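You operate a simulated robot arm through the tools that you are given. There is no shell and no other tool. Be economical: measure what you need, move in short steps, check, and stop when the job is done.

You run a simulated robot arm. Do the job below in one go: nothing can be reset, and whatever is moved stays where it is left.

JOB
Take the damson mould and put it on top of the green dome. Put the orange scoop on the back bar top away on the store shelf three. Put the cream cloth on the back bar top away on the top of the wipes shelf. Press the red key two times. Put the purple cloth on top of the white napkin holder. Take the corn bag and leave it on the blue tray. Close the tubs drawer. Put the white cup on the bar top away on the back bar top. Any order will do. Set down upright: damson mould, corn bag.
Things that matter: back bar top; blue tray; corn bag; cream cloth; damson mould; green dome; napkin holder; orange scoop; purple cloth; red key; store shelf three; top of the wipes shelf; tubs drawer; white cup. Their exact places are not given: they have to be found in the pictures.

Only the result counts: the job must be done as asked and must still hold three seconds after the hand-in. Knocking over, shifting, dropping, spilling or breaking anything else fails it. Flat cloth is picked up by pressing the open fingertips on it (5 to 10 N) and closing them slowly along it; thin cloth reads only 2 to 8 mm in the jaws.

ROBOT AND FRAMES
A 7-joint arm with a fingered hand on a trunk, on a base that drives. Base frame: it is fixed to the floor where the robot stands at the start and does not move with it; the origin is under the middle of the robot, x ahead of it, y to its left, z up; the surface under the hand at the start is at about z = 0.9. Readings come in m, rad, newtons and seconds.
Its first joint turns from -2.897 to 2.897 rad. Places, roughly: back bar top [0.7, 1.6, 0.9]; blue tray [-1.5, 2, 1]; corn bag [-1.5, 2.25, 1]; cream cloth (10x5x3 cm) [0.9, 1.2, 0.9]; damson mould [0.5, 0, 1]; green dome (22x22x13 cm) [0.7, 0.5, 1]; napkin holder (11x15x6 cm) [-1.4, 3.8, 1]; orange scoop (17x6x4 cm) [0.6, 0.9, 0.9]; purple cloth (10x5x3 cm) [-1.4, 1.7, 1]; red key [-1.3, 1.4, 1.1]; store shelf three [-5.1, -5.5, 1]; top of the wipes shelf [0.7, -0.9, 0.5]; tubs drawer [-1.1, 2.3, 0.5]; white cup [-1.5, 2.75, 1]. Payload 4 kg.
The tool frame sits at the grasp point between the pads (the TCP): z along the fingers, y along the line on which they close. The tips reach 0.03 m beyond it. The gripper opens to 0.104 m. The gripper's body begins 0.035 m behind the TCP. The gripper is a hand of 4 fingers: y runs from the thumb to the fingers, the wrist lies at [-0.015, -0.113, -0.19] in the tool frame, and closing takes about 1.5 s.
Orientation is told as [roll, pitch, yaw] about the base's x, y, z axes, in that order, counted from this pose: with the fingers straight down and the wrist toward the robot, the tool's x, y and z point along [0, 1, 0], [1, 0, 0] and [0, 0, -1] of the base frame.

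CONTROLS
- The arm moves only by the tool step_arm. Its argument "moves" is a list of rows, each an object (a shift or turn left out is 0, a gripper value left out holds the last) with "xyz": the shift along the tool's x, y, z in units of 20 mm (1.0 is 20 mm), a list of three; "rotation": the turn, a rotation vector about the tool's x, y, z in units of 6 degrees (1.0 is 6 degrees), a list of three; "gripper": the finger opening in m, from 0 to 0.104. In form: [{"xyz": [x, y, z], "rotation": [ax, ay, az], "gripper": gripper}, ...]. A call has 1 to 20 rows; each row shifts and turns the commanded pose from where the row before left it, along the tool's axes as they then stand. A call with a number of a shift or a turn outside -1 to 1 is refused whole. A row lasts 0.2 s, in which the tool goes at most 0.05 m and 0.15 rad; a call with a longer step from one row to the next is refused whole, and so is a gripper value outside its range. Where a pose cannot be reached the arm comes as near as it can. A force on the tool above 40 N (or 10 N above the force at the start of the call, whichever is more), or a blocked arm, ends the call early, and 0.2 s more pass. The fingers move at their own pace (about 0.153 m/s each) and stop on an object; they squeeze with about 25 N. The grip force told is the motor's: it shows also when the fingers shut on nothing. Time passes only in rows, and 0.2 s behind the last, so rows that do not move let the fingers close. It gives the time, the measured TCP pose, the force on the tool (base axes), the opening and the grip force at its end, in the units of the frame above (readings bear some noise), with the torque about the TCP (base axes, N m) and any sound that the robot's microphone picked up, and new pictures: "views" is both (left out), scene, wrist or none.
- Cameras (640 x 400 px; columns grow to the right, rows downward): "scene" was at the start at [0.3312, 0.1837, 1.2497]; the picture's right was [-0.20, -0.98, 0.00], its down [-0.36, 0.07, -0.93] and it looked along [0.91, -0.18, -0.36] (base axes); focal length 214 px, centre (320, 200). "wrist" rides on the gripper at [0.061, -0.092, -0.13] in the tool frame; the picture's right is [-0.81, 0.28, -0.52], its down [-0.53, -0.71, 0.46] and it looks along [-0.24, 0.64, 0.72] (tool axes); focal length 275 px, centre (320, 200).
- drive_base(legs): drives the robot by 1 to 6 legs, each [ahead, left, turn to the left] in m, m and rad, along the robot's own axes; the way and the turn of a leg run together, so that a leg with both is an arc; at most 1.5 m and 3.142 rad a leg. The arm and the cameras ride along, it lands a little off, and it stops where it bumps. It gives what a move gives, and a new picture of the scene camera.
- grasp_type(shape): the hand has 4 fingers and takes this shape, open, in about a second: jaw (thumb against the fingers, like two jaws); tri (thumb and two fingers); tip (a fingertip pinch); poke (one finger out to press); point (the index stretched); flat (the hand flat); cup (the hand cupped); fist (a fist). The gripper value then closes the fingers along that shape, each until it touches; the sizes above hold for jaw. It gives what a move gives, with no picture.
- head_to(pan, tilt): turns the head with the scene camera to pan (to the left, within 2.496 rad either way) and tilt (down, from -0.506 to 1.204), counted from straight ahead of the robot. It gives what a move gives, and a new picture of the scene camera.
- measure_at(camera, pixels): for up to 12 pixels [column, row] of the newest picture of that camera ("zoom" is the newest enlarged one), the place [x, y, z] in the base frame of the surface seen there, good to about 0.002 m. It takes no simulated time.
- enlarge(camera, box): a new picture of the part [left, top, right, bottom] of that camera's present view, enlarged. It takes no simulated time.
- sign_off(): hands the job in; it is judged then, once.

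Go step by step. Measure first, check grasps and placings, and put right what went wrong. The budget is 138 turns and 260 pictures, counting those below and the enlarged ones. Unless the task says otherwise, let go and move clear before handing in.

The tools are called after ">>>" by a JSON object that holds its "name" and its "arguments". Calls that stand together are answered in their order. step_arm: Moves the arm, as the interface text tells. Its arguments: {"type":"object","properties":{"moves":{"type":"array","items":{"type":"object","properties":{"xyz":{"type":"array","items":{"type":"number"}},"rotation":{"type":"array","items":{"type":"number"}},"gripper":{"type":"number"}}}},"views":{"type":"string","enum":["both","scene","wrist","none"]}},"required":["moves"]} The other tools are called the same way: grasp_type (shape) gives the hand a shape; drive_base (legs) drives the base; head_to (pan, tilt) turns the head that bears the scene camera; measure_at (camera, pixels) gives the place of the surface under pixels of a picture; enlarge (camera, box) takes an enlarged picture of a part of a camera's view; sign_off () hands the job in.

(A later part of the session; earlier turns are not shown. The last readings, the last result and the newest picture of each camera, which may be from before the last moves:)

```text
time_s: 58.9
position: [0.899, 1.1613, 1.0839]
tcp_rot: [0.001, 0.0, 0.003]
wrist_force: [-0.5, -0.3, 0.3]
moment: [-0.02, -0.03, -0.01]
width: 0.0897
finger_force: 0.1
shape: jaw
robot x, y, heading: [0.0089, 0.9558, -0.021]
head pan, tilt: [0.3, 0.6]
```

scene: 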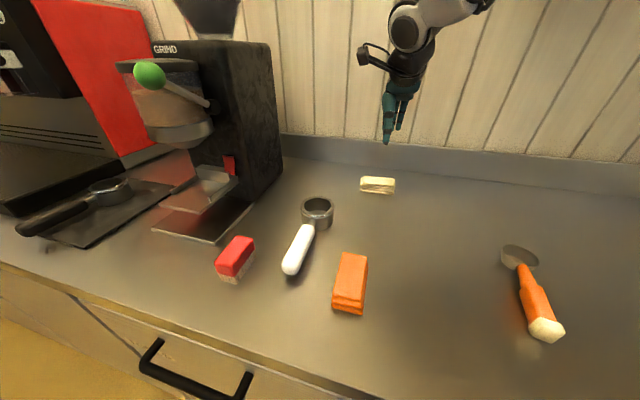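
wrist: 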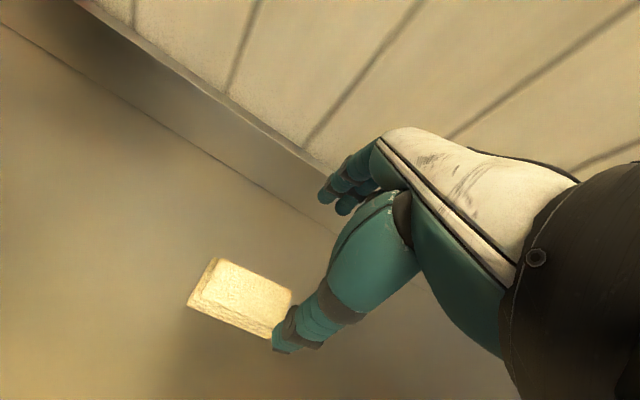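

Descend to z 0.935 and close.

>>> {"name": "step_arm", "arguments": {"moves": [{"xyz": [0, 0, 1]}, {"xyz": [0, 0, 1]}, {"xyz": [0, 0, 1]}, {"xyz": [0, 0, 1]}, {"xyz": [0, 0, 1]}, {"xyz": [0, 0, 1]}, {"xyz": [0, 0, 0.7]}, {"xyz": [0, 0, 0.7]}, {"xyz": [0, 0, 0]}], "views": "both"}}

>>> {"name": "enlarge", "arguments": {"camera": "scene", "box": [338, 125, 428, 205]}}

```text
time_s: 60.9
position: [0.9005, 1.1612, 0.936]
tcp_rot: [0.0, -0.001, 0.002]
wrist_force: [0.6, 0.3, 0.7]
moment: [0.01, 0.0, 0.02]
width: 0.0897
finger_force: 0.1
shape: jaw
robot x, y, heading: [0.0102, 0.954, -0.017]
head pan, tilt: [0.3, 0.6]
```

scene: 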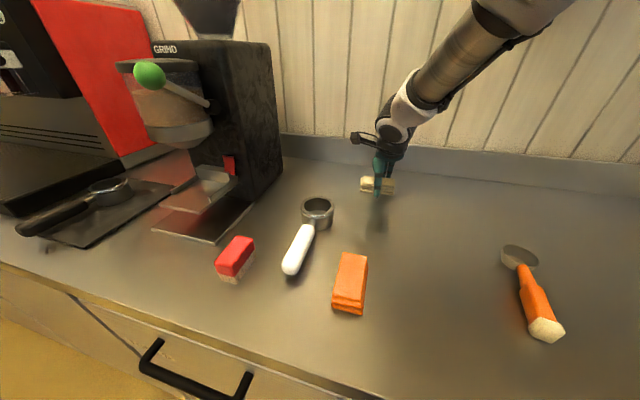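
wrist: 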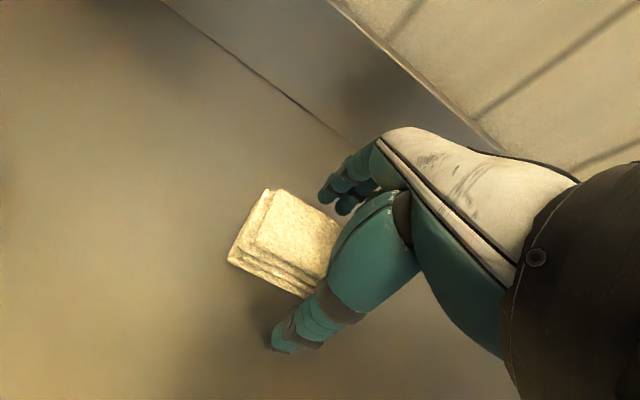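

```text
5.00 times, centred on (383, 165) of scene
```

zoom: 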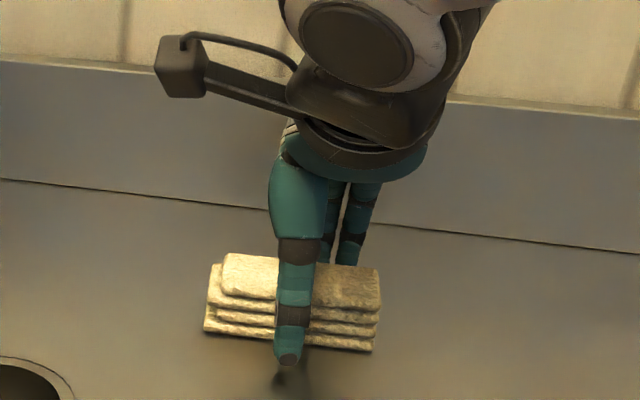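

The jaws straddle the stack. Close and lift.

>>> {"name": "step_arm", "arguments": {"moves": [{"xyz": [0, 0, 0.1], "gripper": 0.06}, {"gripper": 0.05}, {"gripper": 0.04}, {"gripper": 0.02}, {"gripper": 0.0}, {"gripper": 0.0}, {"gripper": 0.0}, {"gripper": 0.0}], "views": "none"}}

>>> {"name": "step_arm", "arguments": {"moves": [{"xyz": [0, 0, -0.5]}, {"xyz": [0, 0, -1]}, {"xyz": [0, 0, -1]}, {"xyz": [0, 0, -1]}, {"xyz": [0, 0, -1]}, {"xyz": [0, 0, -1]}, {"xyz": [0, 0, -1]}, {"xyz": [0, 0, -1]}, {"xyz": [0, 0, 0]}], "views": "both"}}

```text
time_s: 62.7
position: [0.901, 1.1616, 0.9329]
tcp_rot: [-0.001, -0.001, 0.004]
wrist_force: [0.8, 0.1, -0.6]
moment: [0.01, 0.04, -0.02]
width: 0.0446
finger_force: 25.8
shape: jaw
robot x, y, heading: [0.0053, 0.9532, -0.022]
head pan, tilt: [0.3, 0.6]
```

```text
time_s: 64.7
position: [0.8997, 1.1612, 1.0832]
tcp_rot: [0.0, 0.0, 0.0]
wrist_force: [0.0, 0.0, -0.3]
moment: [-0.01, 0.02, 0.01]
width: 0.0441
finger_force: 25.2
shape: jaw
robot x, y, heading: [0.0083, 0.9533, -0.02]
head pan, tilt: [0.3, 0.6]
```

scene: 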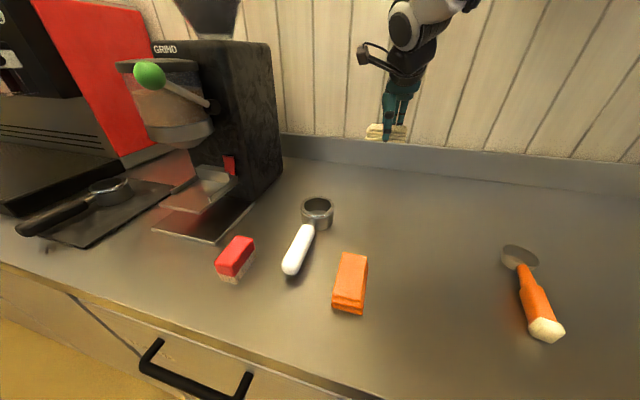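
wrist: 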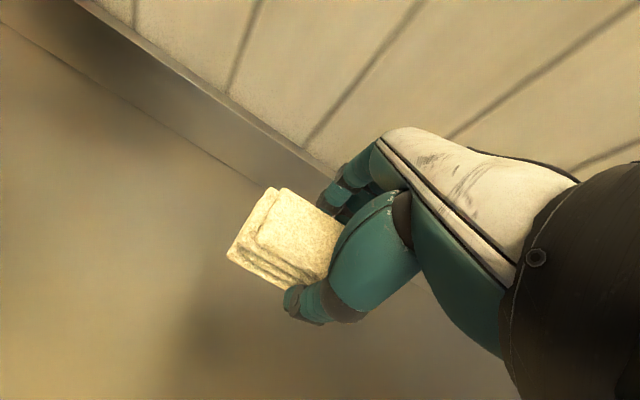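

Cloth held (44 mm, 25 N). Retract the hand up and back, then drive right toward the wipes shelf.

>>> {"name": "step_arm", "arguments": {"moves": [{"xyz": [-0.4, -1, -0.45]}, {"xyz": [-0.4, -1, -0.45]}, {"xyz": [-0.4, -1, -0.45]}, {"xyz": [-0.4, -1, -0.45]}, {"xyz": [-0.4, -1, -0.45]}, {"xyz": [-0.4, -1, -0.45]}, {"xyz": [-0.4, -1, -0.45]}, {"xyz": [-0.4, -1, -0.45]}, {"xyz": [-0.4, -1, -0.45]}, {"xyz": [-0.4, -1, -0.45]}, {"xyz": [-0.4, -1, -0.45]}, {"xyz": [-0.4, -1, -0.45]}, {"xyz": [-0.4, -1, -0.45]}, {"xyz": [-0.4, -1, -0.45]}, {"xyz": [-0.4, -1, -0.45]}, {"xyz": [-0.4, -1, -0.45]}, {"xyz": [-0.4, -1, -0.45]}, {"xyz": [-0.4, -1, -0.45]}, {"xyz": [0, 0, 0]}], "views": "none"}}

>>> {"name": "drive_base", "arguments": {"legs": [[0, -1.45, 0.015]]}}

>>> {"name": "head_to", "arguments": {"pan": -0.7, "tilt": 0.8}}

```text
time_s: 68.7
position: [0.5405, 1.017, 1.2443]
tcp_rot: [0.0, -0.001, 0.002]
wrist_force: [-0.5, 0.6, -1.0]
moment: [-0.05, 0.01, 0.01]
width: 0.0441
finger_force: 24.7
shape: jaw
robot x, y, heading: [0.0059, 0.9533, -0.02]
head pan, tilt: [0.3, 0.6]
```

```text
time_s: 76.0
position: [0.5182, -0.4396, 1.2444]
tcp_rot: [0.0, 0.0, 0.01]
wrist_force: [0.9, 0.0, -1.4]
moment: [-0.04, 0.01, 0.03]
width: 0.0442
finger_force: 25.1
shape: jaw
robot x, y, heading: [-0.0144, -0.5055, -0.015]
head pan, tilt: [0.3, 0.6]
```

scene: 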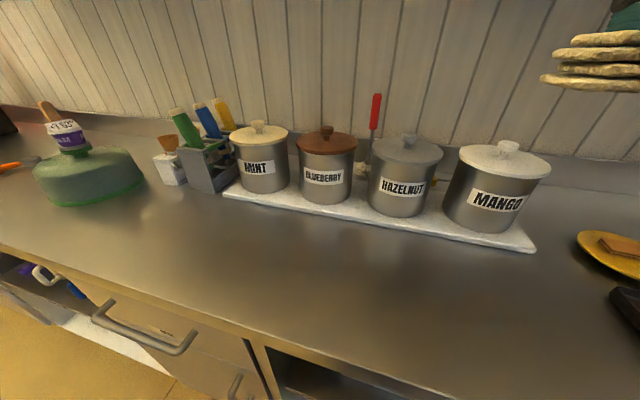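

```text
time_s: 77.3
position: [0.5177, -0.4402, 1.244]
tcp_rot: [0.002, 0.0, 0.01]
wrist_force: [0.1, -0.4, -0.7]
moment: [-0.01, -0.01, -0.01]
width: 0.0443
finger_force: 25.1
shape: jaw
robot x, y, heading: [-0.0136, -0.5086, -0.011]
head pan, tilt: [-0.7, 0.799]
```

scene: 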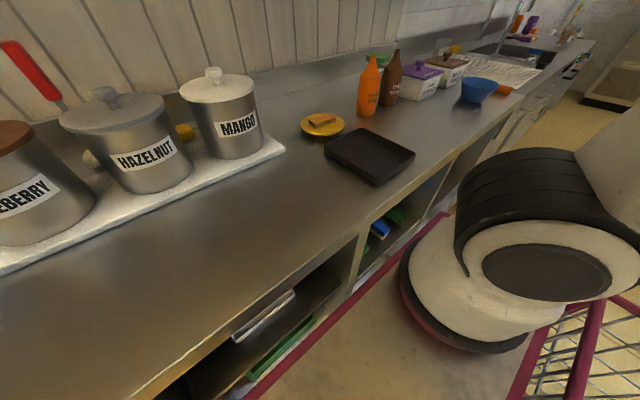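

Under-counter cubbies appear on the right (260,330) and (400,220). I'll back off from the counter and shift right to see into them.

>>> {"name": "drive_base", "arguments": {"legs": [[-0.6, -0.3, 0.01]]}}

>>> {"name": "head_to", "arguments": {"pan": -0.1, "tilt": 0.75}}

```text
time_s: 81.0
position: [-0.0958, -0.7354, 1.243]
tcp_rot: [-0.001, 0.0, 0.013]
wrist_force: [-0.4, 0.6, -0.1]
moment: [-0.02, 0.02, -0.01]
width: 0.044
finger_force: 25.2
shape: jaw
robot x, y, heading: [-0.6283, -0.8048, -0.009]
head pan, tilt: [-0.7, 0.799]
```

scene: 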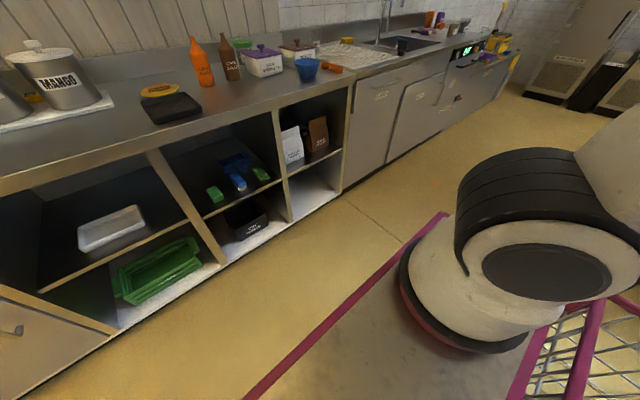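

```text
time_s: 82.0
position: [-0.0972, -0.7347, 1.2447]
tcp_rot: [0.001, 0.0, 0.013]
wrist_force: [-0.1, 0.2, 0.1]
moment: [0.0, -0.01, 0.01]
width: 0.0443
finger_force: 25.5
shape: jaw
robot x, y, heading: [-0.628, -0.8038, -0.014]
head pan, tilt: [-0.099, 0.75]
```

scene: 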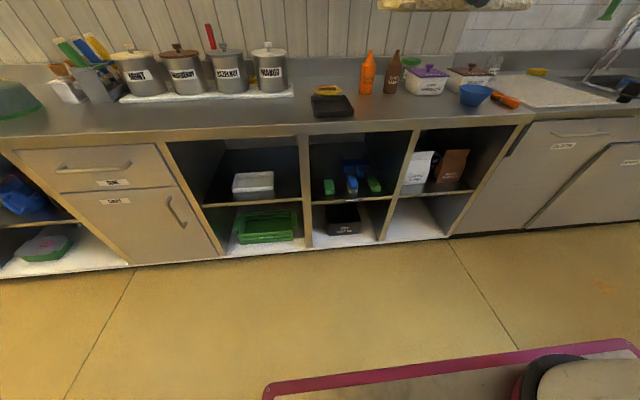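

Three cubbies are visible at (253,180), (350,180) and (430,170). Zoom and measure for the wipes shelf near (0.7,-0.9,0.5).

>>> {"name": "enlarge", "arguments": {"camera": "scene", "box": [150, 115, 490, 265]}}

>>> {"name": "measure_at", "arguments": {"camera": "scene", "pixels": [[253, 175], [255, 201], [350, 198], [330, 187], [352, 185], [374, 185], [355, 165], [430, 190], [418, 160], [300, 200], [389, 196], [360, 120]]}}

```text
1.88 times, centred on (320, 190) of scene
```

zoom: 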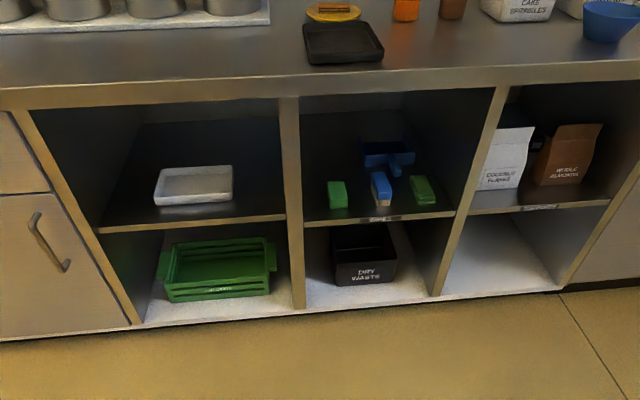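

```text
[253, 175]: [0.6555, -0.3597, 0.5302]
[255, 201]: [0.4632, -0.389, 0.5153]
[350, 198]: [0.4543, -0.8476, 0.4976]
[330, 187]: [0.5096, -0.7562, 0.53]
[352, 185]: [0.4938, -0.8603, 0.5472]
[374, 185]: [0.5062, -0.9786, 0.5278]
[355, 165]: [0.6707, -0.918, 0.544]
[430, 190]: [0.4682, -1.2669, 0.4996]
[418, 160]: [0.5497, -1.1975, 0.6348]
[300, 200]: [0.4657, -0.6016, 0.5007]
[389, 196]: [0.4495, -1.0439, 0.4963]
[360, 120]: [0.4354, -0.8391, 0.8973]
```

The middle cubby (y -0.62 to -1.04, floor z≈0.51) matches. Zoom in on its label and contents.

>>> {"name": "enlarge", "arguments": {"camera": "scene", "box": [305, 130, 400, 205]}}

>>> {"name": "measure_at", "arguments": {"camera": "zoom", "pixels": [[165, 345], [125, 385], [210, 370], [270, 400], [390, 390], [480, 370], [560, 350], [300, 270], [440, 270], [270, 200], [200, 300], [460, 130]]}}

```text
5.33 times, centred on (352, 168) of scene
```

zoom: 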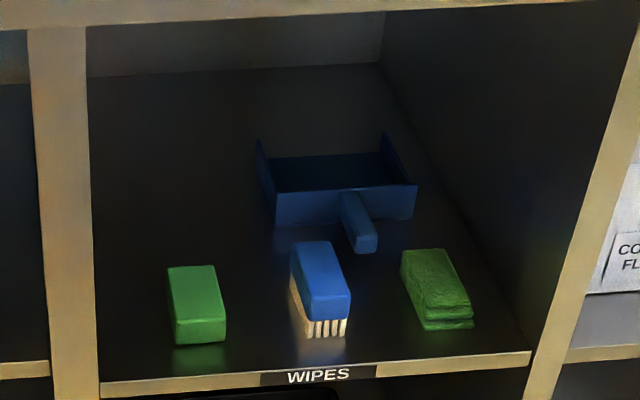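

```text
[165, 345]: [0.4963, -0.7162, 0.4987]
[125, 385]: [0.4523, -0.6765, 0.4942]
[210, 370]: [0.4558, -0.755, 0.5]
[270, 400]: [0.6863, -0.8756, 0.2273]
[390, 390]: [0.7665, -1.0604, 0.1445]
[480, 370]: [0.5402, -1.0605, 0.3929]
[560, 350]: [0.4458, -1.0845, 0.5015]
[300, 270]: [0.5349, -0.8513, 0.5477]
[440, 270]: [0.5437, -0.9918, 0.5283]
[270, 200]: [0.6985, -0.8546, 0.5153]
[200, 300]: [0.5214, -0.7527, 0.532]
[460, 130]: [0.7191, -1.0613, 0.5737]
```

"WIPES" is on this shelf edge. The free spot is at the back left, behind the green sponge and left of the dustpan. Measure the sponge's back edge, walls and counter lip.

>>> {"name": "measure_at", "arguments": {"camera": "zoom", "pixels": [[170, 268], [212, 266], [165, 262], [110, 375], [95, 300], [90, 150], [260, 170], [275, 220], [300, 10], [300, 40], [150, 180], [228, 262]]}}

>>> {"name": "measure_at", "arguments": {"camera": "scene", "pixels": [[330, 130], [330, 127], [330, 133], [330, 120], [330, 136]]}}

```text
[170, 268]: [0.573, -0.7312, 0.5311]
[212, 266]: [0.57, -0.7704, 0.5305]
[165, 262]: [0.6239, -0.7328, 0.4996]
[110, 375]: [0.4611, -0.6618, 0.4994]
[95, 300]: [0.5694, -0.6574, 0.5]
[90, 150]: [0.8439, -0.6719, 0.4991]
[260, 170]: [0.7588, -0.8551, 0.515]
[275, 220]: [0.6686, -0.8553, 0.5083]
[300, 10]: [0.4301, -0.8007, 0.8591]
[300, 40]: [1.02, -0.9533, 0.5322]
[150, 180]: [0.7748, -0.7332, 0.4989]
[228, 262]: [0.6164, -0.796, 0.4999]
```

```text
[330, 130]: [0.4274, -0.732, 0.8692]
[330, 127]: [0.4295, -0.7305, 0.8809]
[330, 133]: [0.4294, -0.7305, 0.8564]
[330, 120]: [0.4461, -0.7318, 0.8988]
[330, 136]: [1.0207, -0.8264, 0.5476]
```

Measure the robot's own deck edge so that I know where the hand can go low.

>>> {"name": "measure_at", "arguments": {"camera": "scene", "pixels": [[275, 390], [400, 368], [620, 345], [400, 392], [540, 390], [430, 300]]}}

>>> {"name": "head_to", "arguments": {"pan": -0.3, "tilt": 1.2}}

```text
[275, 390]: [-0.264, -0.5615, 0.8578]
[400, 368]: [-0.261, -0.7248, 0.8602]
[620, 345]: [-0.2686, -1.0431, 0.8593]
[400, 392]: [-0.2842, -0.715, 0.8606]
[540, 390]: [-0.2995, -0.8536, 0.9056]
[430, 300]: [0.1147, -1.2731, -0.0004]
```

```text
time_s: 82.9
position: [-0.0975, -0.7348, 1.2451]
tcp_rot: [0.0, -0.001, 0.012]
wrist_force: [-0.1, 0.8, 0.1]
moment: [-0.03, 0.07, -0.02]
width: 0.0442
finger_force: 24.8
shape: jaw
robot x, y, heading: [-0.6341, -0.8031, -0.006]
head pan, tilt: [-0.3, 1.201]
```

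scene: 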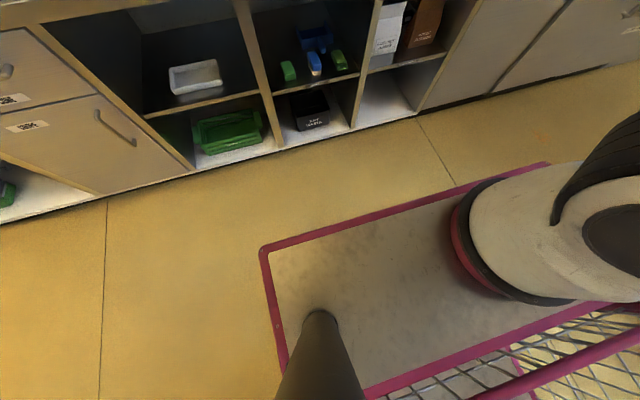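

The robot's deck is at z 0.86 with its front edge 0.37 m ahead. So I'll lower the tilted hand in front of the deck here, away from the counter, and then drive forward so it enters the cubby. First forward, shift and tilt 45°.

>>> {"name": "step_arm", "arguments": {"moves": [{"xyz": [-0.33, 0.98, 0]}, {"xyz": [-0.33, 0.98, 0]}, {"xyz": [-0.33, 0.98, 0]}, {"xyz": [-0.33, 0.98, 0]}, {"xyz": [-0.33, 0.98, 0]}, {"xyz": [-0.33, 0.98, 0]}, {"xyz": [-0.33, 0.98, 0]}, {"xyz": [-0.33, 0.98, 0]}, {"xyz": [-0.33, 0.98, 0]}, {"xyz": [-0.33, 0.98, 0]}, {"rotation": [-1, 0, 0]}, {"rotation": [-1, 0, 0]}, {"rotation": [-1, 0, 0]}, {"rotation": [-1, 0, 0]}, {"rotation": [-1, 0, 0]}, {"rotation": [-1, 0, 0]}, {"rotation": [-1, 0, 0]}, {"rotation": [-0.5, 0, 0]}, {"xyz": [0, 0, 0]}], "views": "none"}}

>>> {"name": "step_arm", "arguments": {"moves": [{"xyz": [0, -0.69, 0.69]}, {"xyz": [0, -0.69, 0.69]}, {"xyz": [0, -0.69, 0.69]}, {"xyz": [0, -0.69, 0.69]}, {"xyz": [0, -0.69, 0.69]}, {"xyz": [0, -0.69, 0.69]}, {"xyz": [0, -0.69, 0.69]}, {"xyz": [0, -0.69, 0.69]}, {"xyz": [0, -0.69, 0.69]}, {"xyz": [0, -0.69, 0.69]}, {"xyz": [0, -0.69, 0.69]}, {"xyz": [0, -0.69, 0.69]}, {"xyz": [0, -0.69, 0.69]}, {"xyz": [0, -0.69, 0.69]}, {"xyz": [0, -0.69, 0.69]}, {"xyz": [0, 0, 0]}], "views": "both"}}

```text
time_s: 86.9
position: [0.1007, -0.7982, 1.2439]
tcp_rot: [0.0, -0.784, 0.011]
wrist_force: [-0.1, -0.3, -0.2]
moment: [-0.01, 0.01, 0.03]
width: 0.0442
finger_force: 25.6
shape: jaw
robot x, y, heading: [-0.6273, -0.8044, -0.008]
head pan, tilt: [-0.3, 1.201]
```

```text
time_s: 90.3
position: [0.1448, -0.7805, 0.9695]
tcp_rot: [-0.001, -0.787, 0.013]
wrist_force: [-0.1, 0.0, -0.1]
moment: [-0.01, 0.01, 0.05]
width: 0.044
finger_force: 24.8
shape: jaw
out of reach, approached as far as the arm can: row 5, 6, 7, 8, 9, 10, 11, 12
robot x, y, heading: [-0.6264, -0.8043, -0.005]
head pan, tilt: [-0.3, 1.201]
```

scene: 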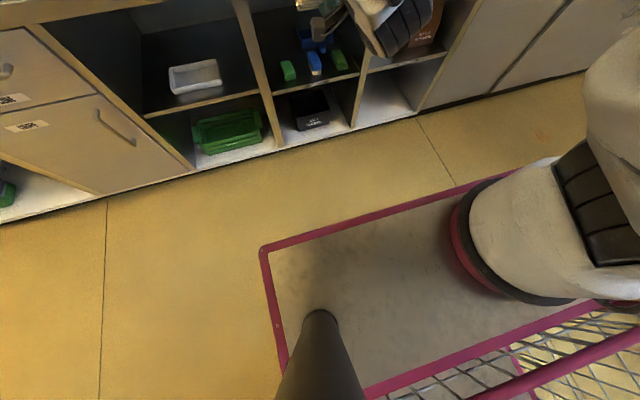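
wrist: 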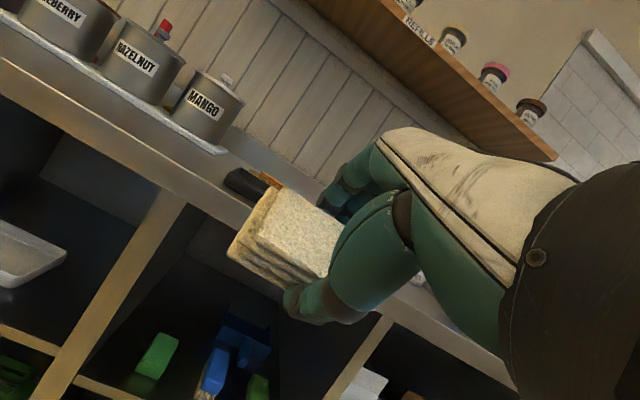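

The arm lagged the command through the middle of the descent (x 0.145 rather than 0.10). I'll continue down in a shorter run and see if it recovers.

>>> {"name": "step_arm", "arguments": {"moves": [{"xyz": [0, -0.69, 0.69]}, {"xyz": [0, -0.69, 0.69]}, {"xyz": [0, -0.69, 0.69]}, {"xyz": [0, -0.69, 0.69]}, {"xyz": [0, 0, 0]}, {"xyz": [0, 0, 0]}], "views": "scene"}}

```text
time_s: 91.7
position: [0.1451, -0.7821, 0.8923]
tcp_rot: [0.0, -0.786, 0.012]
wrist_force: [-1.0, -0.7, -0.6]
moment: [-0.01, -0.02, -0.02]
width: 0.044
finger_force: 25.2
shape: jaw
robot x, y, heading: [-0.629, -0.8059, -0.008]
head pan, tilt: [-0.3, 1.201]
```

scene: 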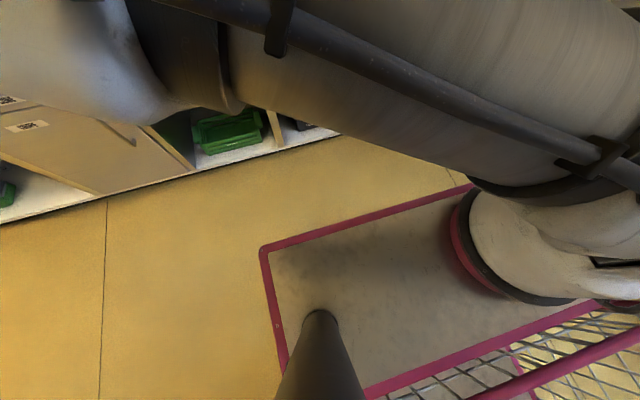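

It tracks again (z 0.892). Continue down toward z 0.61.

>>> {"name": "step_arm", "arguments": {"moves": [{"xyz": [0, -0.69, 0.69]}, {"xyz": [0, -0.69, 0.69]}, {"xyz": [0, -0.69, 0.69]}, {"xyz": [0, -0.69, 0.69]}, {"xyz": [0, -0.69, 0.69]}, {"xyz": [0, -0.69, 0.69]}, {"xyz": [0, -0.69, 0.69]}, {"xyz": [0, 0, 0]}], "views": "scene"}}

>>> {"name": "step_arm", "arguments": {"moves": [{"xyz": [0, -0.69, 0.69]}, {"xyz": [0, -0.69, 0.69]}, {"xyz": [0, -0.69, 0.69]}, {"xyz": [0, -0.69, 0.69]}, {"xyz": [0, -0.69, 0.69]}, {"xyz": [0, -0.69, 0.69]}, {"xyz": [0, -0.69, 0.69]}, {"xyz": [0, 0, 0]}], "views": "both"}}

```text
time_s: 93.5
position: [0.1444, -0.7806, 0.7561]
tcp_rot: [-0.001, -0.786, 0.011]
wrist_force: [-0.2, 0.7, -0.7]
moment: [0.01, 0.04, -0.02]
width: 0.0441
finger_force: 24.8
shape: jaw
robot x, y, heading: [-0.6281, -0.8074, -0.007]
head pan, tilt: [-0.3, 1.201]
```

scene: 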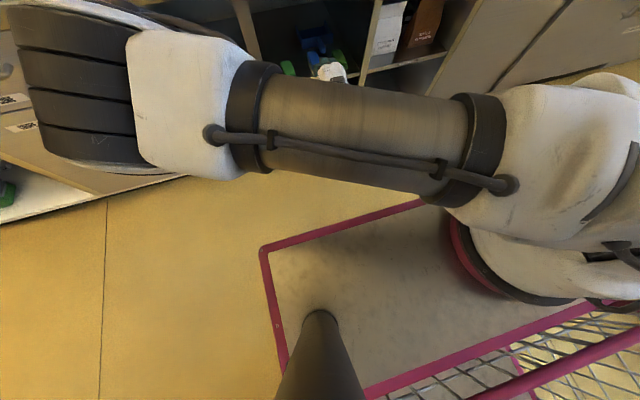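

```text
time_s: 95.3
position: [0.1662, -0.7714, 0.7063]
tcp_rot: [0.0, -0.785, 0.011]
wrist_force: [0.3, 0.2, -0.9]
moment: [-0.03, -0.01, -0.01]
width: 0.044
finger_force: 25.6
shape: jaw
out of reach, approached as far as the arm can: row 3, 4, 5, 6, 7
robot x, y, heading: [-0.6271, -0.8056, -0.007]
head pan, tilt: [-0.3, 1.201]
```

scene: 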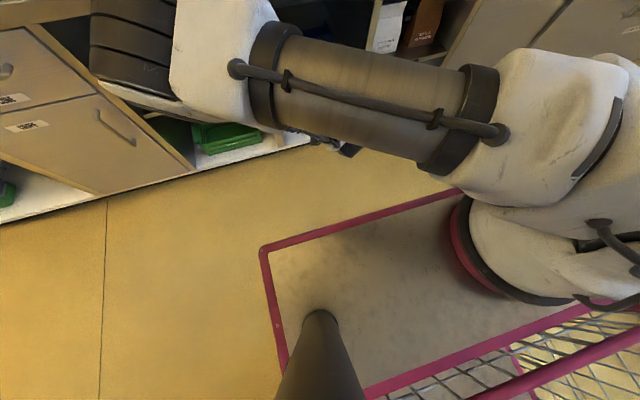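
wrist: 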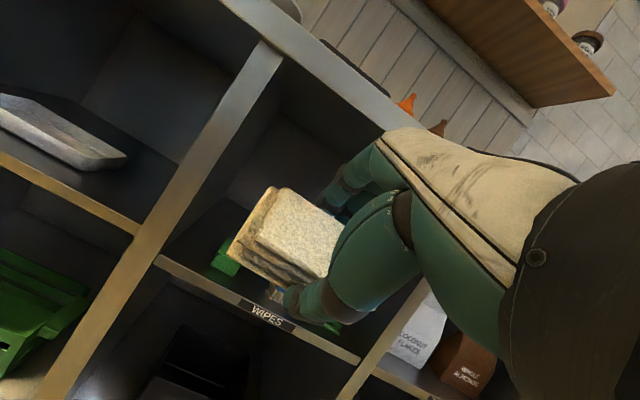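

The elbow swings out to the left and the arm stalls near z 0.706. Measure where the elbow and arm base are.

>>> {"name": "measure_at", "arguments": {"camera": "scene", "pixels": [[130, 60], [200, 60], [100, 30], [215, 110], [340, 80], [480, 120], [560, 130], [470, 250], [540, 290], [600, 100], [345, 150]]}}

```text
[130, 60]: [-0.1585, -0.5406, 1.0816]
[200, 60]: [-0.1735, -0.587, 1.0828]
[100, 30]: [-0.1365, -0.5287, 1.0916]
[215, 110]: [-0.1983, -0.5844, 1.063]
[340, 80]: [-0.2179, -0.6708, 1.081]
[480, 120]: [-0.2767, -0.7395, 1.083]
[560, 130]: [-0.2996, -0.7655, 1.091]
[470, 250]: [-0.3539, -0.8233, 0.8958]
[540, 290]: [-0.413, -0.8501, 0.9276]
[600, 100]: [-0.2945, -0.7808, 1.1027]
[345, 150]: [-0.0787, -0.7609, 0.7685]
```

The elbow rides above counter height, which is fine. Move the hand further forward, then down.

>>> {"name": "step_arm", "arguments": {"moves": [{"xyz": [0, 0.69, 0.69]}, {"xyz": [0, 0.69, 0.69]}, {"xyz": [0, 0.69, 0.69]}, {"xyz": [0, 0.69, 0.69]}, {"xyz": [0, -0.69, 0.69]}, {"xyz": [0, -0.69, 0.69]}, {"xyz": [0, -0.69, 0.69]}, {"xyz": [0, -0.69, 0.69]}, {"xyz": [0, -0.69, 0.69]}, {"xyz": [0, 0, 0]}], "views": "none"}}

```text
time_s: 97.5
position: [0.2528, -0.7702, 0.6858]
tcp_rot: [0.001, -0.784, 0.013]
wrist_force: [0.1, -0.5, -0.7]
moment: [0.03, -0.02, -0.02]
width: 0.044
finger_force: 25.1
shape: jaw
out of reach, approached as far as the arm can: row 6, 7, 8, 9
robot x, y, heading: [-0.6236, -0.7981, -0.006]
head pan, tilt: [-0.3, 1.201]
```

Try a smaller tilt (30°) to see whether the arm then goes lower.

>>> {"name": "step_arm", "arguments": {"moves": [{"rotation": [1, 0, 0]}, {"rotation": [1, 0, 0]}, {"rotation": [0.5, 0, 0]}, {"xyz": [0, -0.5, 0.866]}, {"xyz": [0, -0.5, 0.866]}, {"xyz": [0, -0.5, 0.866]}, {"xyz": [0, -0.5, 0.866]}, {"xyz": [0, 0, 0]}], "views": "scene"}}

```text
time_s: 99.3
position: [0.252, -0.7708, 0.6302]
tcp_rot: [0.0, -0.52, 0.01]
wrist_force: [0.5, -0.3, 0.9]
moment: [0.01, 0.0, 0.03]
width: 0.0441
finger_force: 24.5
shape: jaw
out of reach, approached as far as the arm can: row 6, 7
robot x, y, heading: [-0.6303, -0.8057, -0.005]
head pan, tilt: [-0.3, 1.201]
```

scene: 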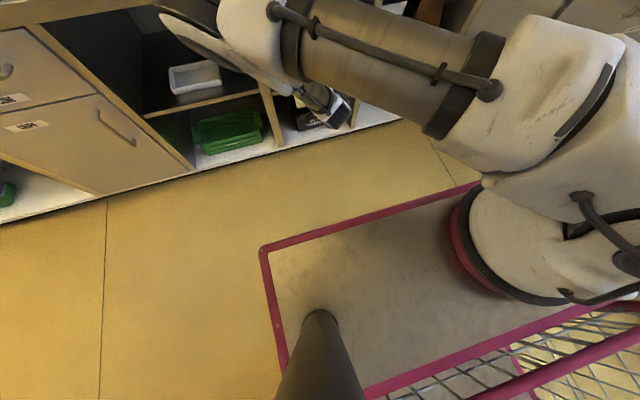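

The hand reaches lower (0.63) with less tilt, as if the wrist bottoms out near z 0.74. Look at the arm itself to understand its limits.

>>> {"name": "head_to", "arguments": {"pan": -0.9, "tilt": 0.7}}

```text
time_s: 100.3
position: [0.252, -0.771, 0.6305]
tcp_rot: [0.0, -0.52, 0.012]
wrist_force: [0.5, -0.2, -1.0]
moment: [0.01, 0.0, 0.0]
width: 0.0442
finger_force: 25.0
shape: jaw
robot x, y, heading: [-0.6303, -0.8046, -0.003]
head pan, tilt: [-0.901, 0.7]
```

scene: 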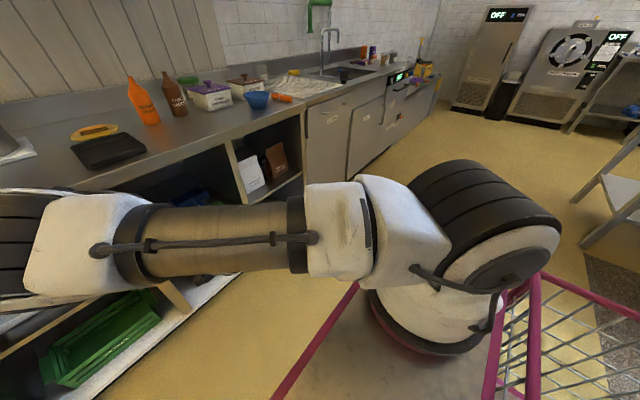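

>>> {"name": "measure_at", "arguments": {"camera": "scene", "pixels": [[480, 180], [500, 270], [410, 220], [430, 330], [340, 230], [210, 240], [80, 240], [20, 240], [10, 190], [480, 300], [520, 230]]}}

>>> {"name": "head_to", "arguments": {"pan": -0.2, "tilt": 0.7}}

```text
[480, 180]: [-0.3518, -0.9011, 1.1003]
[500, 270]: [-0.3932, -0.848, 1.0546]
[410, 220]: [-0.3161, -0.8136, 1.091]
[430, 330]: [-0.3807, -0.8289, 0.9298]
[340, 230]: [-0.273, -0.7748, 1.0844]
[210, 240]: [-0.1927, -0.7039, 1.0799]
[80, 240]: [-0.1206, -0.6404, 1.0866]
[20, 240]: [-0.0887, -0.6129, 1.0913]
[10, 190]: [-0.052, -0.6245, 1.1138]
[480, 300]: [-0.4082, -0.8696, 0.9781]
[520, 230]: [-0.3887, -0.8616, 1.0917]
```

```text
time_s: 101.4
position: [0.2525, -0.771, 0.6301]
tcp_rot: [0.001, -0.521, 0.012]
wrist_force: [-0.2, 0.6, -0.2]
moment: [-0.02, 0.05, 0.04]
width: 0.0444
finger_force: 24.7
shape: jaw
robot x, y, heading: [-0.6287, -0.7998, -0.007]
head pan, tilt: [-0.201, 0.7]
```

scene: 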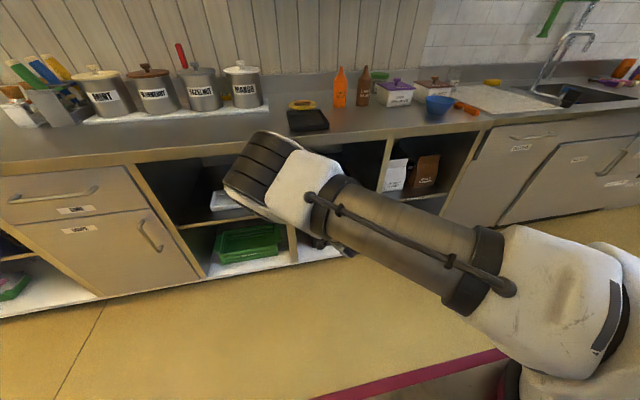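

The upper arm lies horizontal at z≈1.04 with the elbow swung left. I'll shift the hand left so that it sits under the elbow and test how low it then goes.

>>> {"name": "step_arm", "arguments": {"moves": [{"xyz": [1, 0, 0]}, {"xyz": [1, 0, 0]}, {"xyz": [1, 0, 0]}, {"xyz": [1, 0, 0]}, {"xyz": [1, 0, 0]}, {"xyz": [1, 0, 0]}, {"xyz": [1, 0, 0]}, {"xyz": [0, -0.5, 0.866]}, {"xyz": [0, -0.5, 0.866]}, {"xyz": [0, -0.5, 0.866]}, {"xyz": [0, -0.5, 0.866]}, {"xyz": [0, -0.5, 0.866]}, {"xyz": [0, 0, 0]}], "views": "none"}}

```text
time_s: 104.2
position: [0.2494, -0.6313, 0.6281]
tcp_rot: [-0.003, -0.523, 0.012]
wrist_force: [-0.2, 0.2, -1.2]
moment: [-0.01, 0.02, -0.05]
width: 0.0439
finger_force: 24.9
shape: jaw
out of reach, approached as far as the arm can: row 8, 9, 10, 11, 12
robot x, y, heading: [-0.6306, -0.8021, -0.01]
head pan, tilt: [-0.201, 0.7]
```

>>> {"name": "step_arm", "arguments": {"moves": [{"xyz": [0, 0.866, 0.5]}, {"xyz": [0, 0.866, 0.5]}, {"xyz": [0, 0.866, 0.5]}, {"xyz": [0, 0.866, 0.5]}, {"xyz": [0, -0.5, 0.866]}, {"xyz": [0, -0.5, 0.866]}, {"xyz": [0, -0.5, 0.866]}, {"xyz": [0, -0.5, 0.866]}, {"xyz": [0, 0, 0]}], "views": "scene"}}

```text
time_s: 106.2
position: [0.3278, -0.6317, 0.6394]
tcp_rot: [0.0, -0.522, 0.012]
wrist_force: [0.1, -0.2, -0.3]
moment: [-0.02, 0.02, 0.0]
width: 0.0437
finger_force: 24.9
shape: jaw
out of reach, approached as far as the arm can: row 2, 3, 4, 5, 6, 7, 8
robot x, y, heading: [-0.6292, -0.8064, -0.009]
head pan, tilt: [-0.201, 0.7]
```

scene: 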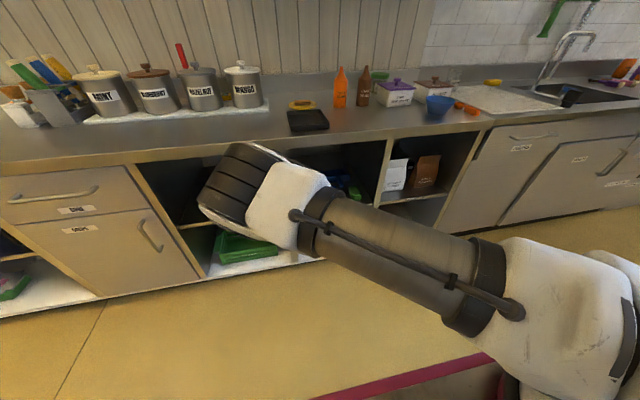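

The lowest wrist height looks like about 0.74 everywhere. Test a smaller tilt (about 15°) at the best distance to map how low the fingers can get.

>>> {"name": "step_arm", "arguments": {"moves": [{"xyz": [-1, 0, 0]}, {"xyz": [-1, 0, 0]}, {"xyz": [-1, 0, 0]}, {"xyz": [-1, 0, 0]}, {"xyz": [-1, 0, 0]}, {"xyz": [-1, 0, 0]}, {"xyz": [-1, 0, 0]}, {"xyz": [-1, 0, 0]}, {"rotation": [1, 0, 0]}, {"rotation": [1, 0, 0]}, {"rotation": [0.5, 0, 0]}, {"xyz": [0, -0.259, 0.966]}, {"xyz": [0, -0.259, 0.966]}, {"xyz": [0, -0.259, 0.966]}, {"xyz": [0, -0.259, 0.966]}, {"xyz": [0, -0.259, 0.966]}, {"xyz": [0, 0, 0]}], "views": "none"}}

```text
time_s: 109.8
position: [0.329, -0.7932, 0.5883]
tcp_rot: [0.001, -0.26, 0.013]
wrist_force: [0.4, 0.0, 0.1]
moment: [-0.04, -0.04, 0.04]
width: 0.0438
finger_force: 25.3
shape: jaw
out of reach, approached as far as the arm can: row 14, 15, 16
robot x, y, heading: [-0.6279, -0.8051, -0.01]
head pan, tilt: [-0.201, 0.7]
```

At 15° the TCP reaches z 0.588, again wrist ≈0.742. So the wrist stays outside the counter lip and the cloth must be released a few cm above the shelf, behind the sponge. Set tilt 27°, y -0.755, z≈0.64.

>>> {"name": "step_arm", "arguments": {"moves": [{"xyz": [0, 0.259, -0.966]}, {"xyz": [0, 0.259, -0.966]}, {"xyz": [0, 0.259, -0.966]}, {"rotation": [-1, 0, 0]}, {"rotation": [-1, 0, 0]}, {"xyz": [0.95, 0, 0]}, {"xyz": [0.95, 0, 0]}, {"xyz": [0, 0.445, 0.227]}, {"xyz": [0, 0, 0]}], "views": "scene"}}

```text
time_s: 111.8
position: [0.339, -0.7544, 0.6482]
tcp_rot: [0.002, -0.47, 0.011]
wrist_force: [-1.3, 0.5, 0.1]
moment: [-0.01, -0.03, 0.0]
width: 0.044
finger_force: 25.0
shape: jaw
robot x, y, heading: [-0.6241, -0.8066, -0.008]
head pan, tilt: [-0.201, 0.7]
```

scene: 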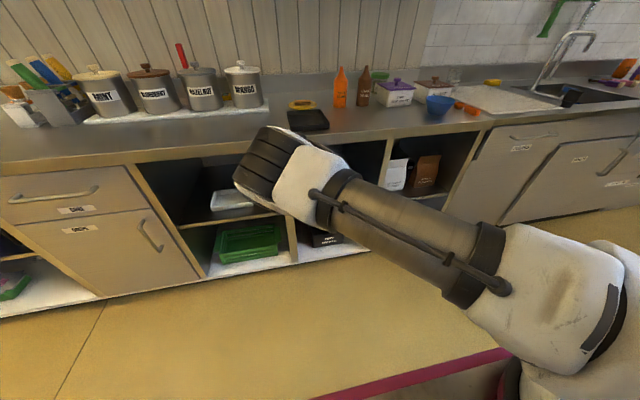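

Now drive forward 0.24 m so the hand enters the cubby.

>>> {"name": "drive_base", "arguments": {"legs": [[0.24, 0.002, 0.008]]}}

>>> {"name": "step_arm", "arguments": {"moves": [{"xyz": [0, 0, 0]}], "views": "wrist"}}

```text
time_s: 113.5
position: [0.5756, -0.7506, 0.6483]
tcp_rot: [-0.001, -0.472, 0.017]
wrist_force: [-0.5, 0.7, -0.3]
moment: [0.0, 0.01, -0.02]
width: 0.044
finger_force: 24.5
shape: jaw
robot x, y, heading: [-0.3911, -0.8014, -0.009]
head pan, tilt: [-0.201, 0.7]
```

scene: 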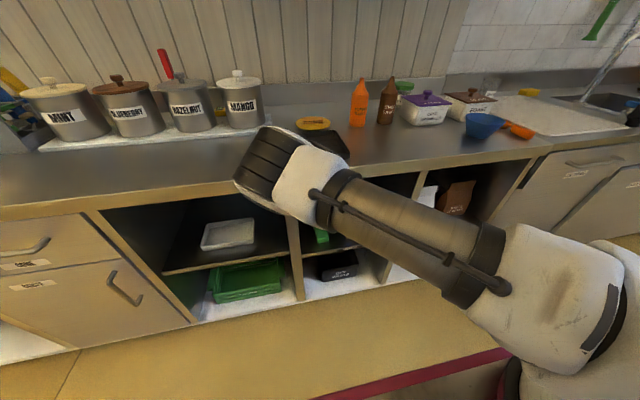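

```text
time_s: 114.0
position: [0.5744, -0.7516, 0.6478]
tcp_rot: [0.001, -0.471, 0.015]
wrist_force: [0.4, -0.7, -0.5]
moment: [0.03, 0.02, -0.01]
width: 0.0441
finger_force: 24.6
shape: jaw
robot x, y, heading: [-0.3887, -0.8017, -0.004]
head pan, tilt: [-0.201, 0.7]
```

wrist: 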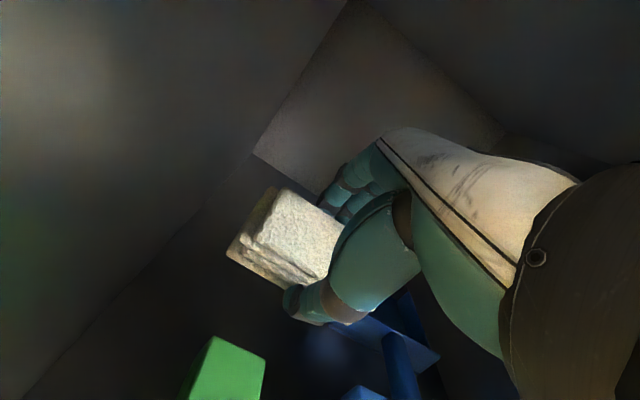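

The hand is inside the cubby. Check the forearm's clearance to the counter lip.

>>> {"name": "head_to", "arguments": {"pan": 0.25, "tilt": 1.0}}

```text
time_s: 114.8
position: [0.5755, -0.751, 0.6489]
tcp_rot: [0.0, -0.471, 0.016]
wrist_force: [-0.4, 0.3, 0.2]
moment: [0.02, 0.0, -0.01]
width: 0.0439
finger_force: 25.4
shape: jaw
robot x, y, heading: [-0.3904, -0.8022, -0.008]
head pan, tilt: [0.25, 1.0]
```

scene: 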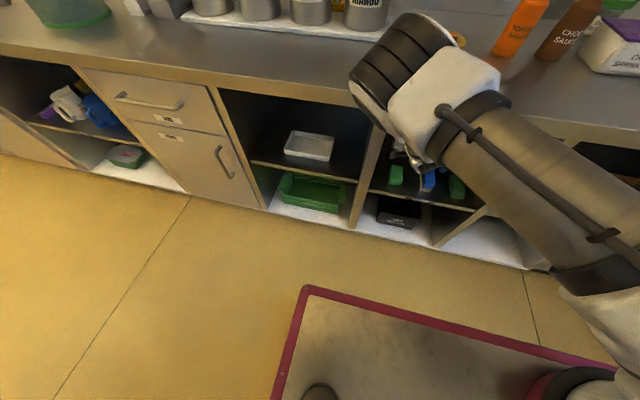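

>>> {"name": "enlarge", "arguments": {"camera": "scene", "box": [330, 60, 490, 210]}}

>>> {"name": "measure_at", "arguments": {"camera": "scene", "pixels": [[405, 90], [370, 85], [395, 60], [430, 45], [400, 150], [412, 165], [390, 175], [420, 145], [440, 120]]}}

```text
2.67 times, centred on (410, 135) of scene
```

zoom: 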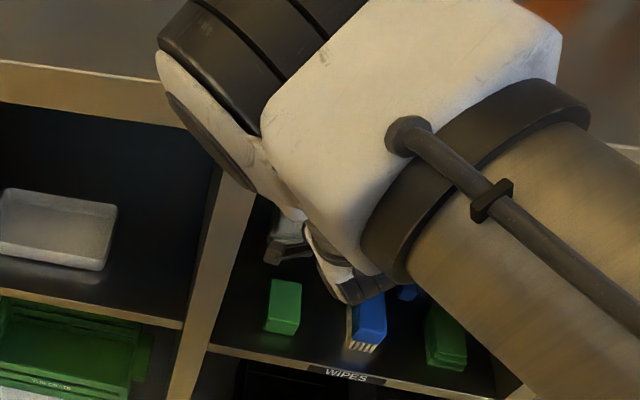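

```text
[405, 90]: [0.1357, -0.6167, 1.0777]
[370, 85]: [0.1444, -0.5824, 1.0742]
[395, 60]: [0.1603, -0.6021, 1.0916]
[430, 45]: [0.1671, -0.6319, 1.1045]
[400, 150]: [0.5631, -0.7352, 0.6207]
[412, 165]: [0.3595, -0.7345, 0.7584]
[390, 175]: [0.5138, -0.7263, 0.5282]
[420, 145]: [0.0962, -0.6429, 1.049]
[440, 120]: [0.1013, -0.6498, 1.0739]
```

The forearm leans well clear of the lip (about 10 cm). Drive 3 cm further, then reduce the tilt and lower.

>>> {"name": "drive_base", "arguments": {"legs": [[0.03, 0, 0]]}}

>>> {"name": "step_arm", "arguments": {"moves": [{"rotation": [0.5, 0, 0]}, {"rotation": [0.5, 0, 0]}, {"xyz": [0, -0.18, 0.46]}, {"xyz": [0, -0.18, 0.46]}, {"xyz": [0, -0.18, 0.46]}, {"xyz": [0, -0.18, 0.46]}, {"xyz": [0, 0, 0]}], "views": "both"}}

```text
time_s: 115.7
position: [0.6047, -0.7515, 0.6487]
tcp_rot: [0.0, -0.472, 0.015]
wrist_force: [0.5, -0.6, -0.6]
moment: [0.0, 0.01, -0.01]
width: 0.0441
finger_force: 25.4
shape: jaw
robot x, y, heading: [-0.3601, -0.802, -0.008]
head pan, tilt: [0.25, 1.0]
```

scene: 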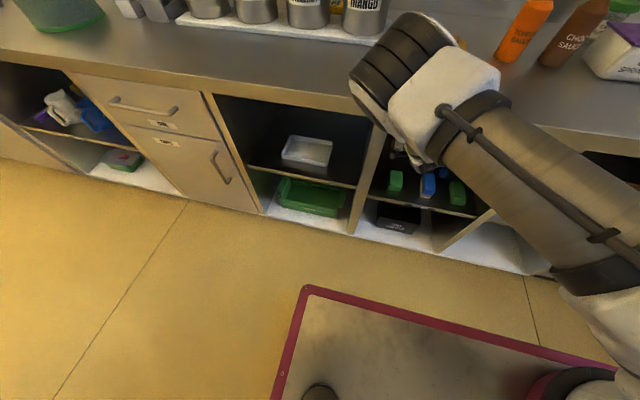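

```text
time_s: 117.3
position: [0.6055, -0.752, 0.6094]
tcp_rot: [-0.001, -0.368, 0.014]
wrist_force: [0.4, -1.0, 0.2]
moment: [-0.01, 0.02, 0.02]
width: 0.044
finger_force: 25.3
shape: jaw
robot x, y, heading: [-0.3627, -0.8012, -0.007]
head pan, tilt: [0.25, 1.0]
```

scene: 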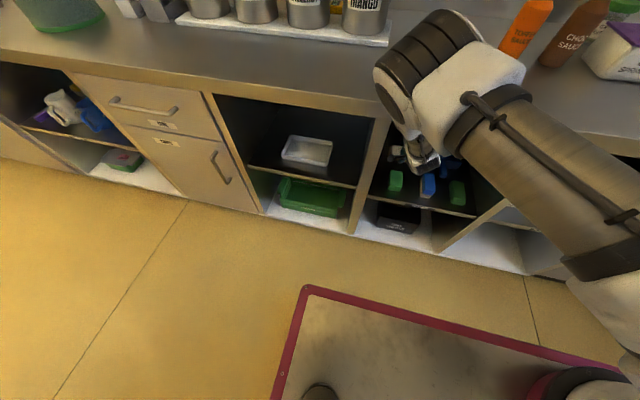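
wrist: 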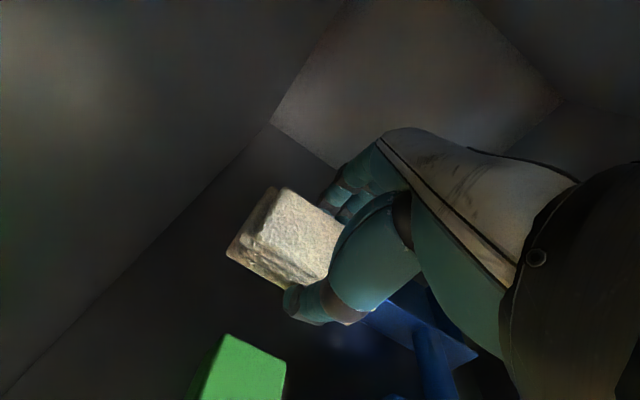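

Reached z 0.609 cleanly. One more half-step of tilt and 15 mm lower.

>>> {"name": "step_arm", "arguments": {"moves": [{"rotation": [0.3, 0, 0]}, {"rotation": [0.3, 0, 0]}, {"xyz": [0, -0.15, 0.47]}, {"xyz": [0, -0.15, 0.47]}, {"xyz": [0, 0, 0]}], "views": "scene"}}

>>> {"name": "enlarge", "arguments": {"camera": "scene", "box": [350, 60, 510, 210]}}

```text
time_s: 118.5
position: [0.6019, -0.752, 0.5981]
tcp_rot: [-0.001, -0.301, 0.014]
wrist_force: [0.0, 0.1, 0.0]
moment: [0.02, -0.01, 0.01]
width: 0.0442
finger_force: 24.8
shape: jaw
out of reach, approached as far as the arm can: row 4
robot x, y, heading: [-0.3635, -0.8021, -0.004]
head pan, tilt: [0.25, 1.0]
```

scene: 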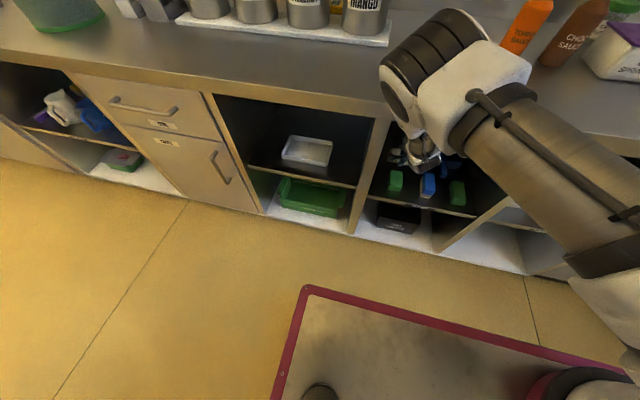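

```text
2.67 times, centred on (430, 135) of scene
```

zoom: 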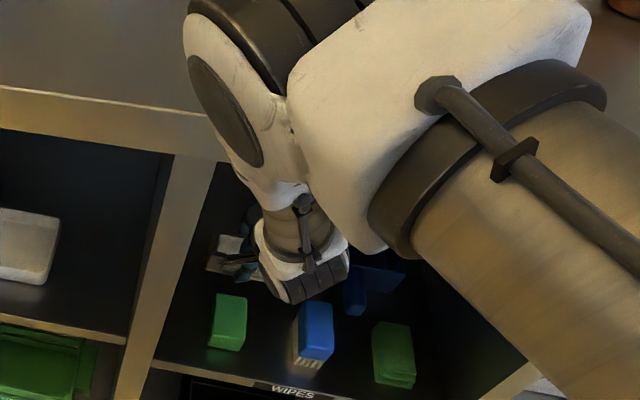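

The thumb clears the sponge top and the cloth's near edge is past the sponge. Release.

>>> {"name": "step_arm", "arguments": {"moves": [{"gripper": 0.075}, {"xyz": [0, 0, 0]}, {"xyz": [0, 0, 0]}, {"xyz": [0, 0.15, -0.5]}, {"xyz": [0, 0.3, -1]}, {"xyz": [0, 0, 0]}], "views": "wrist"}}

>>> {"name": "drive_base", "arguments": {"legs": [[-0.26, 0, 0]]}}

```text
time_s: 119.9
position: [0.5926, -0.7542, 0.6152]
tcp_rot: [-0.005, -0.282, 0.014]
wrist_force: [-0.3, 0.2, -0.2]
moment: [-0.03, -0.02, 0.0]
width: 0.0752
finger_force: 0.1
shape: jaw
robot x, y, heading: [-0.3605, -0.8013, -0.006]
head pan, tilt: [0.25, 1.0]
```

wrist: 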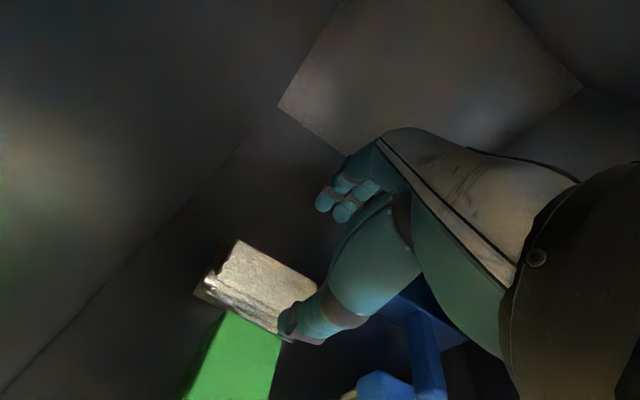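

```text
time_s: 121.7
position: [0.3452, -0.7504, 0.6282]
tcp_rot: [0.0, -0.304, 0.017]
wrist_force: [0.3, 0.2, -0.5]
moment: [0.02, 0.0, -0.01]
width: 0.0748
finger_force: 0.0
shape: jaw
robot x, y, heading: [-0.6206, -0.8026, -0.004]
head pan, tilt: [0.25, 1.0]
```

scene: 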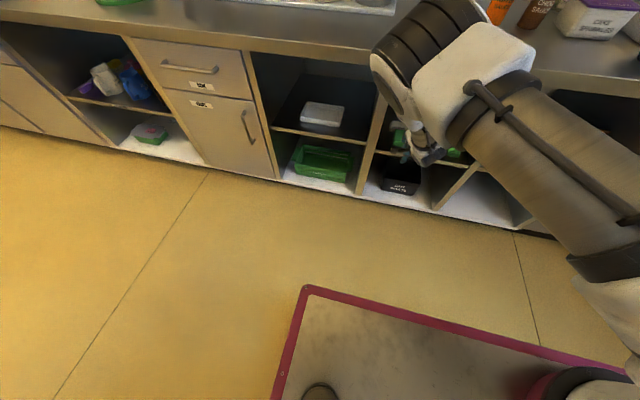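

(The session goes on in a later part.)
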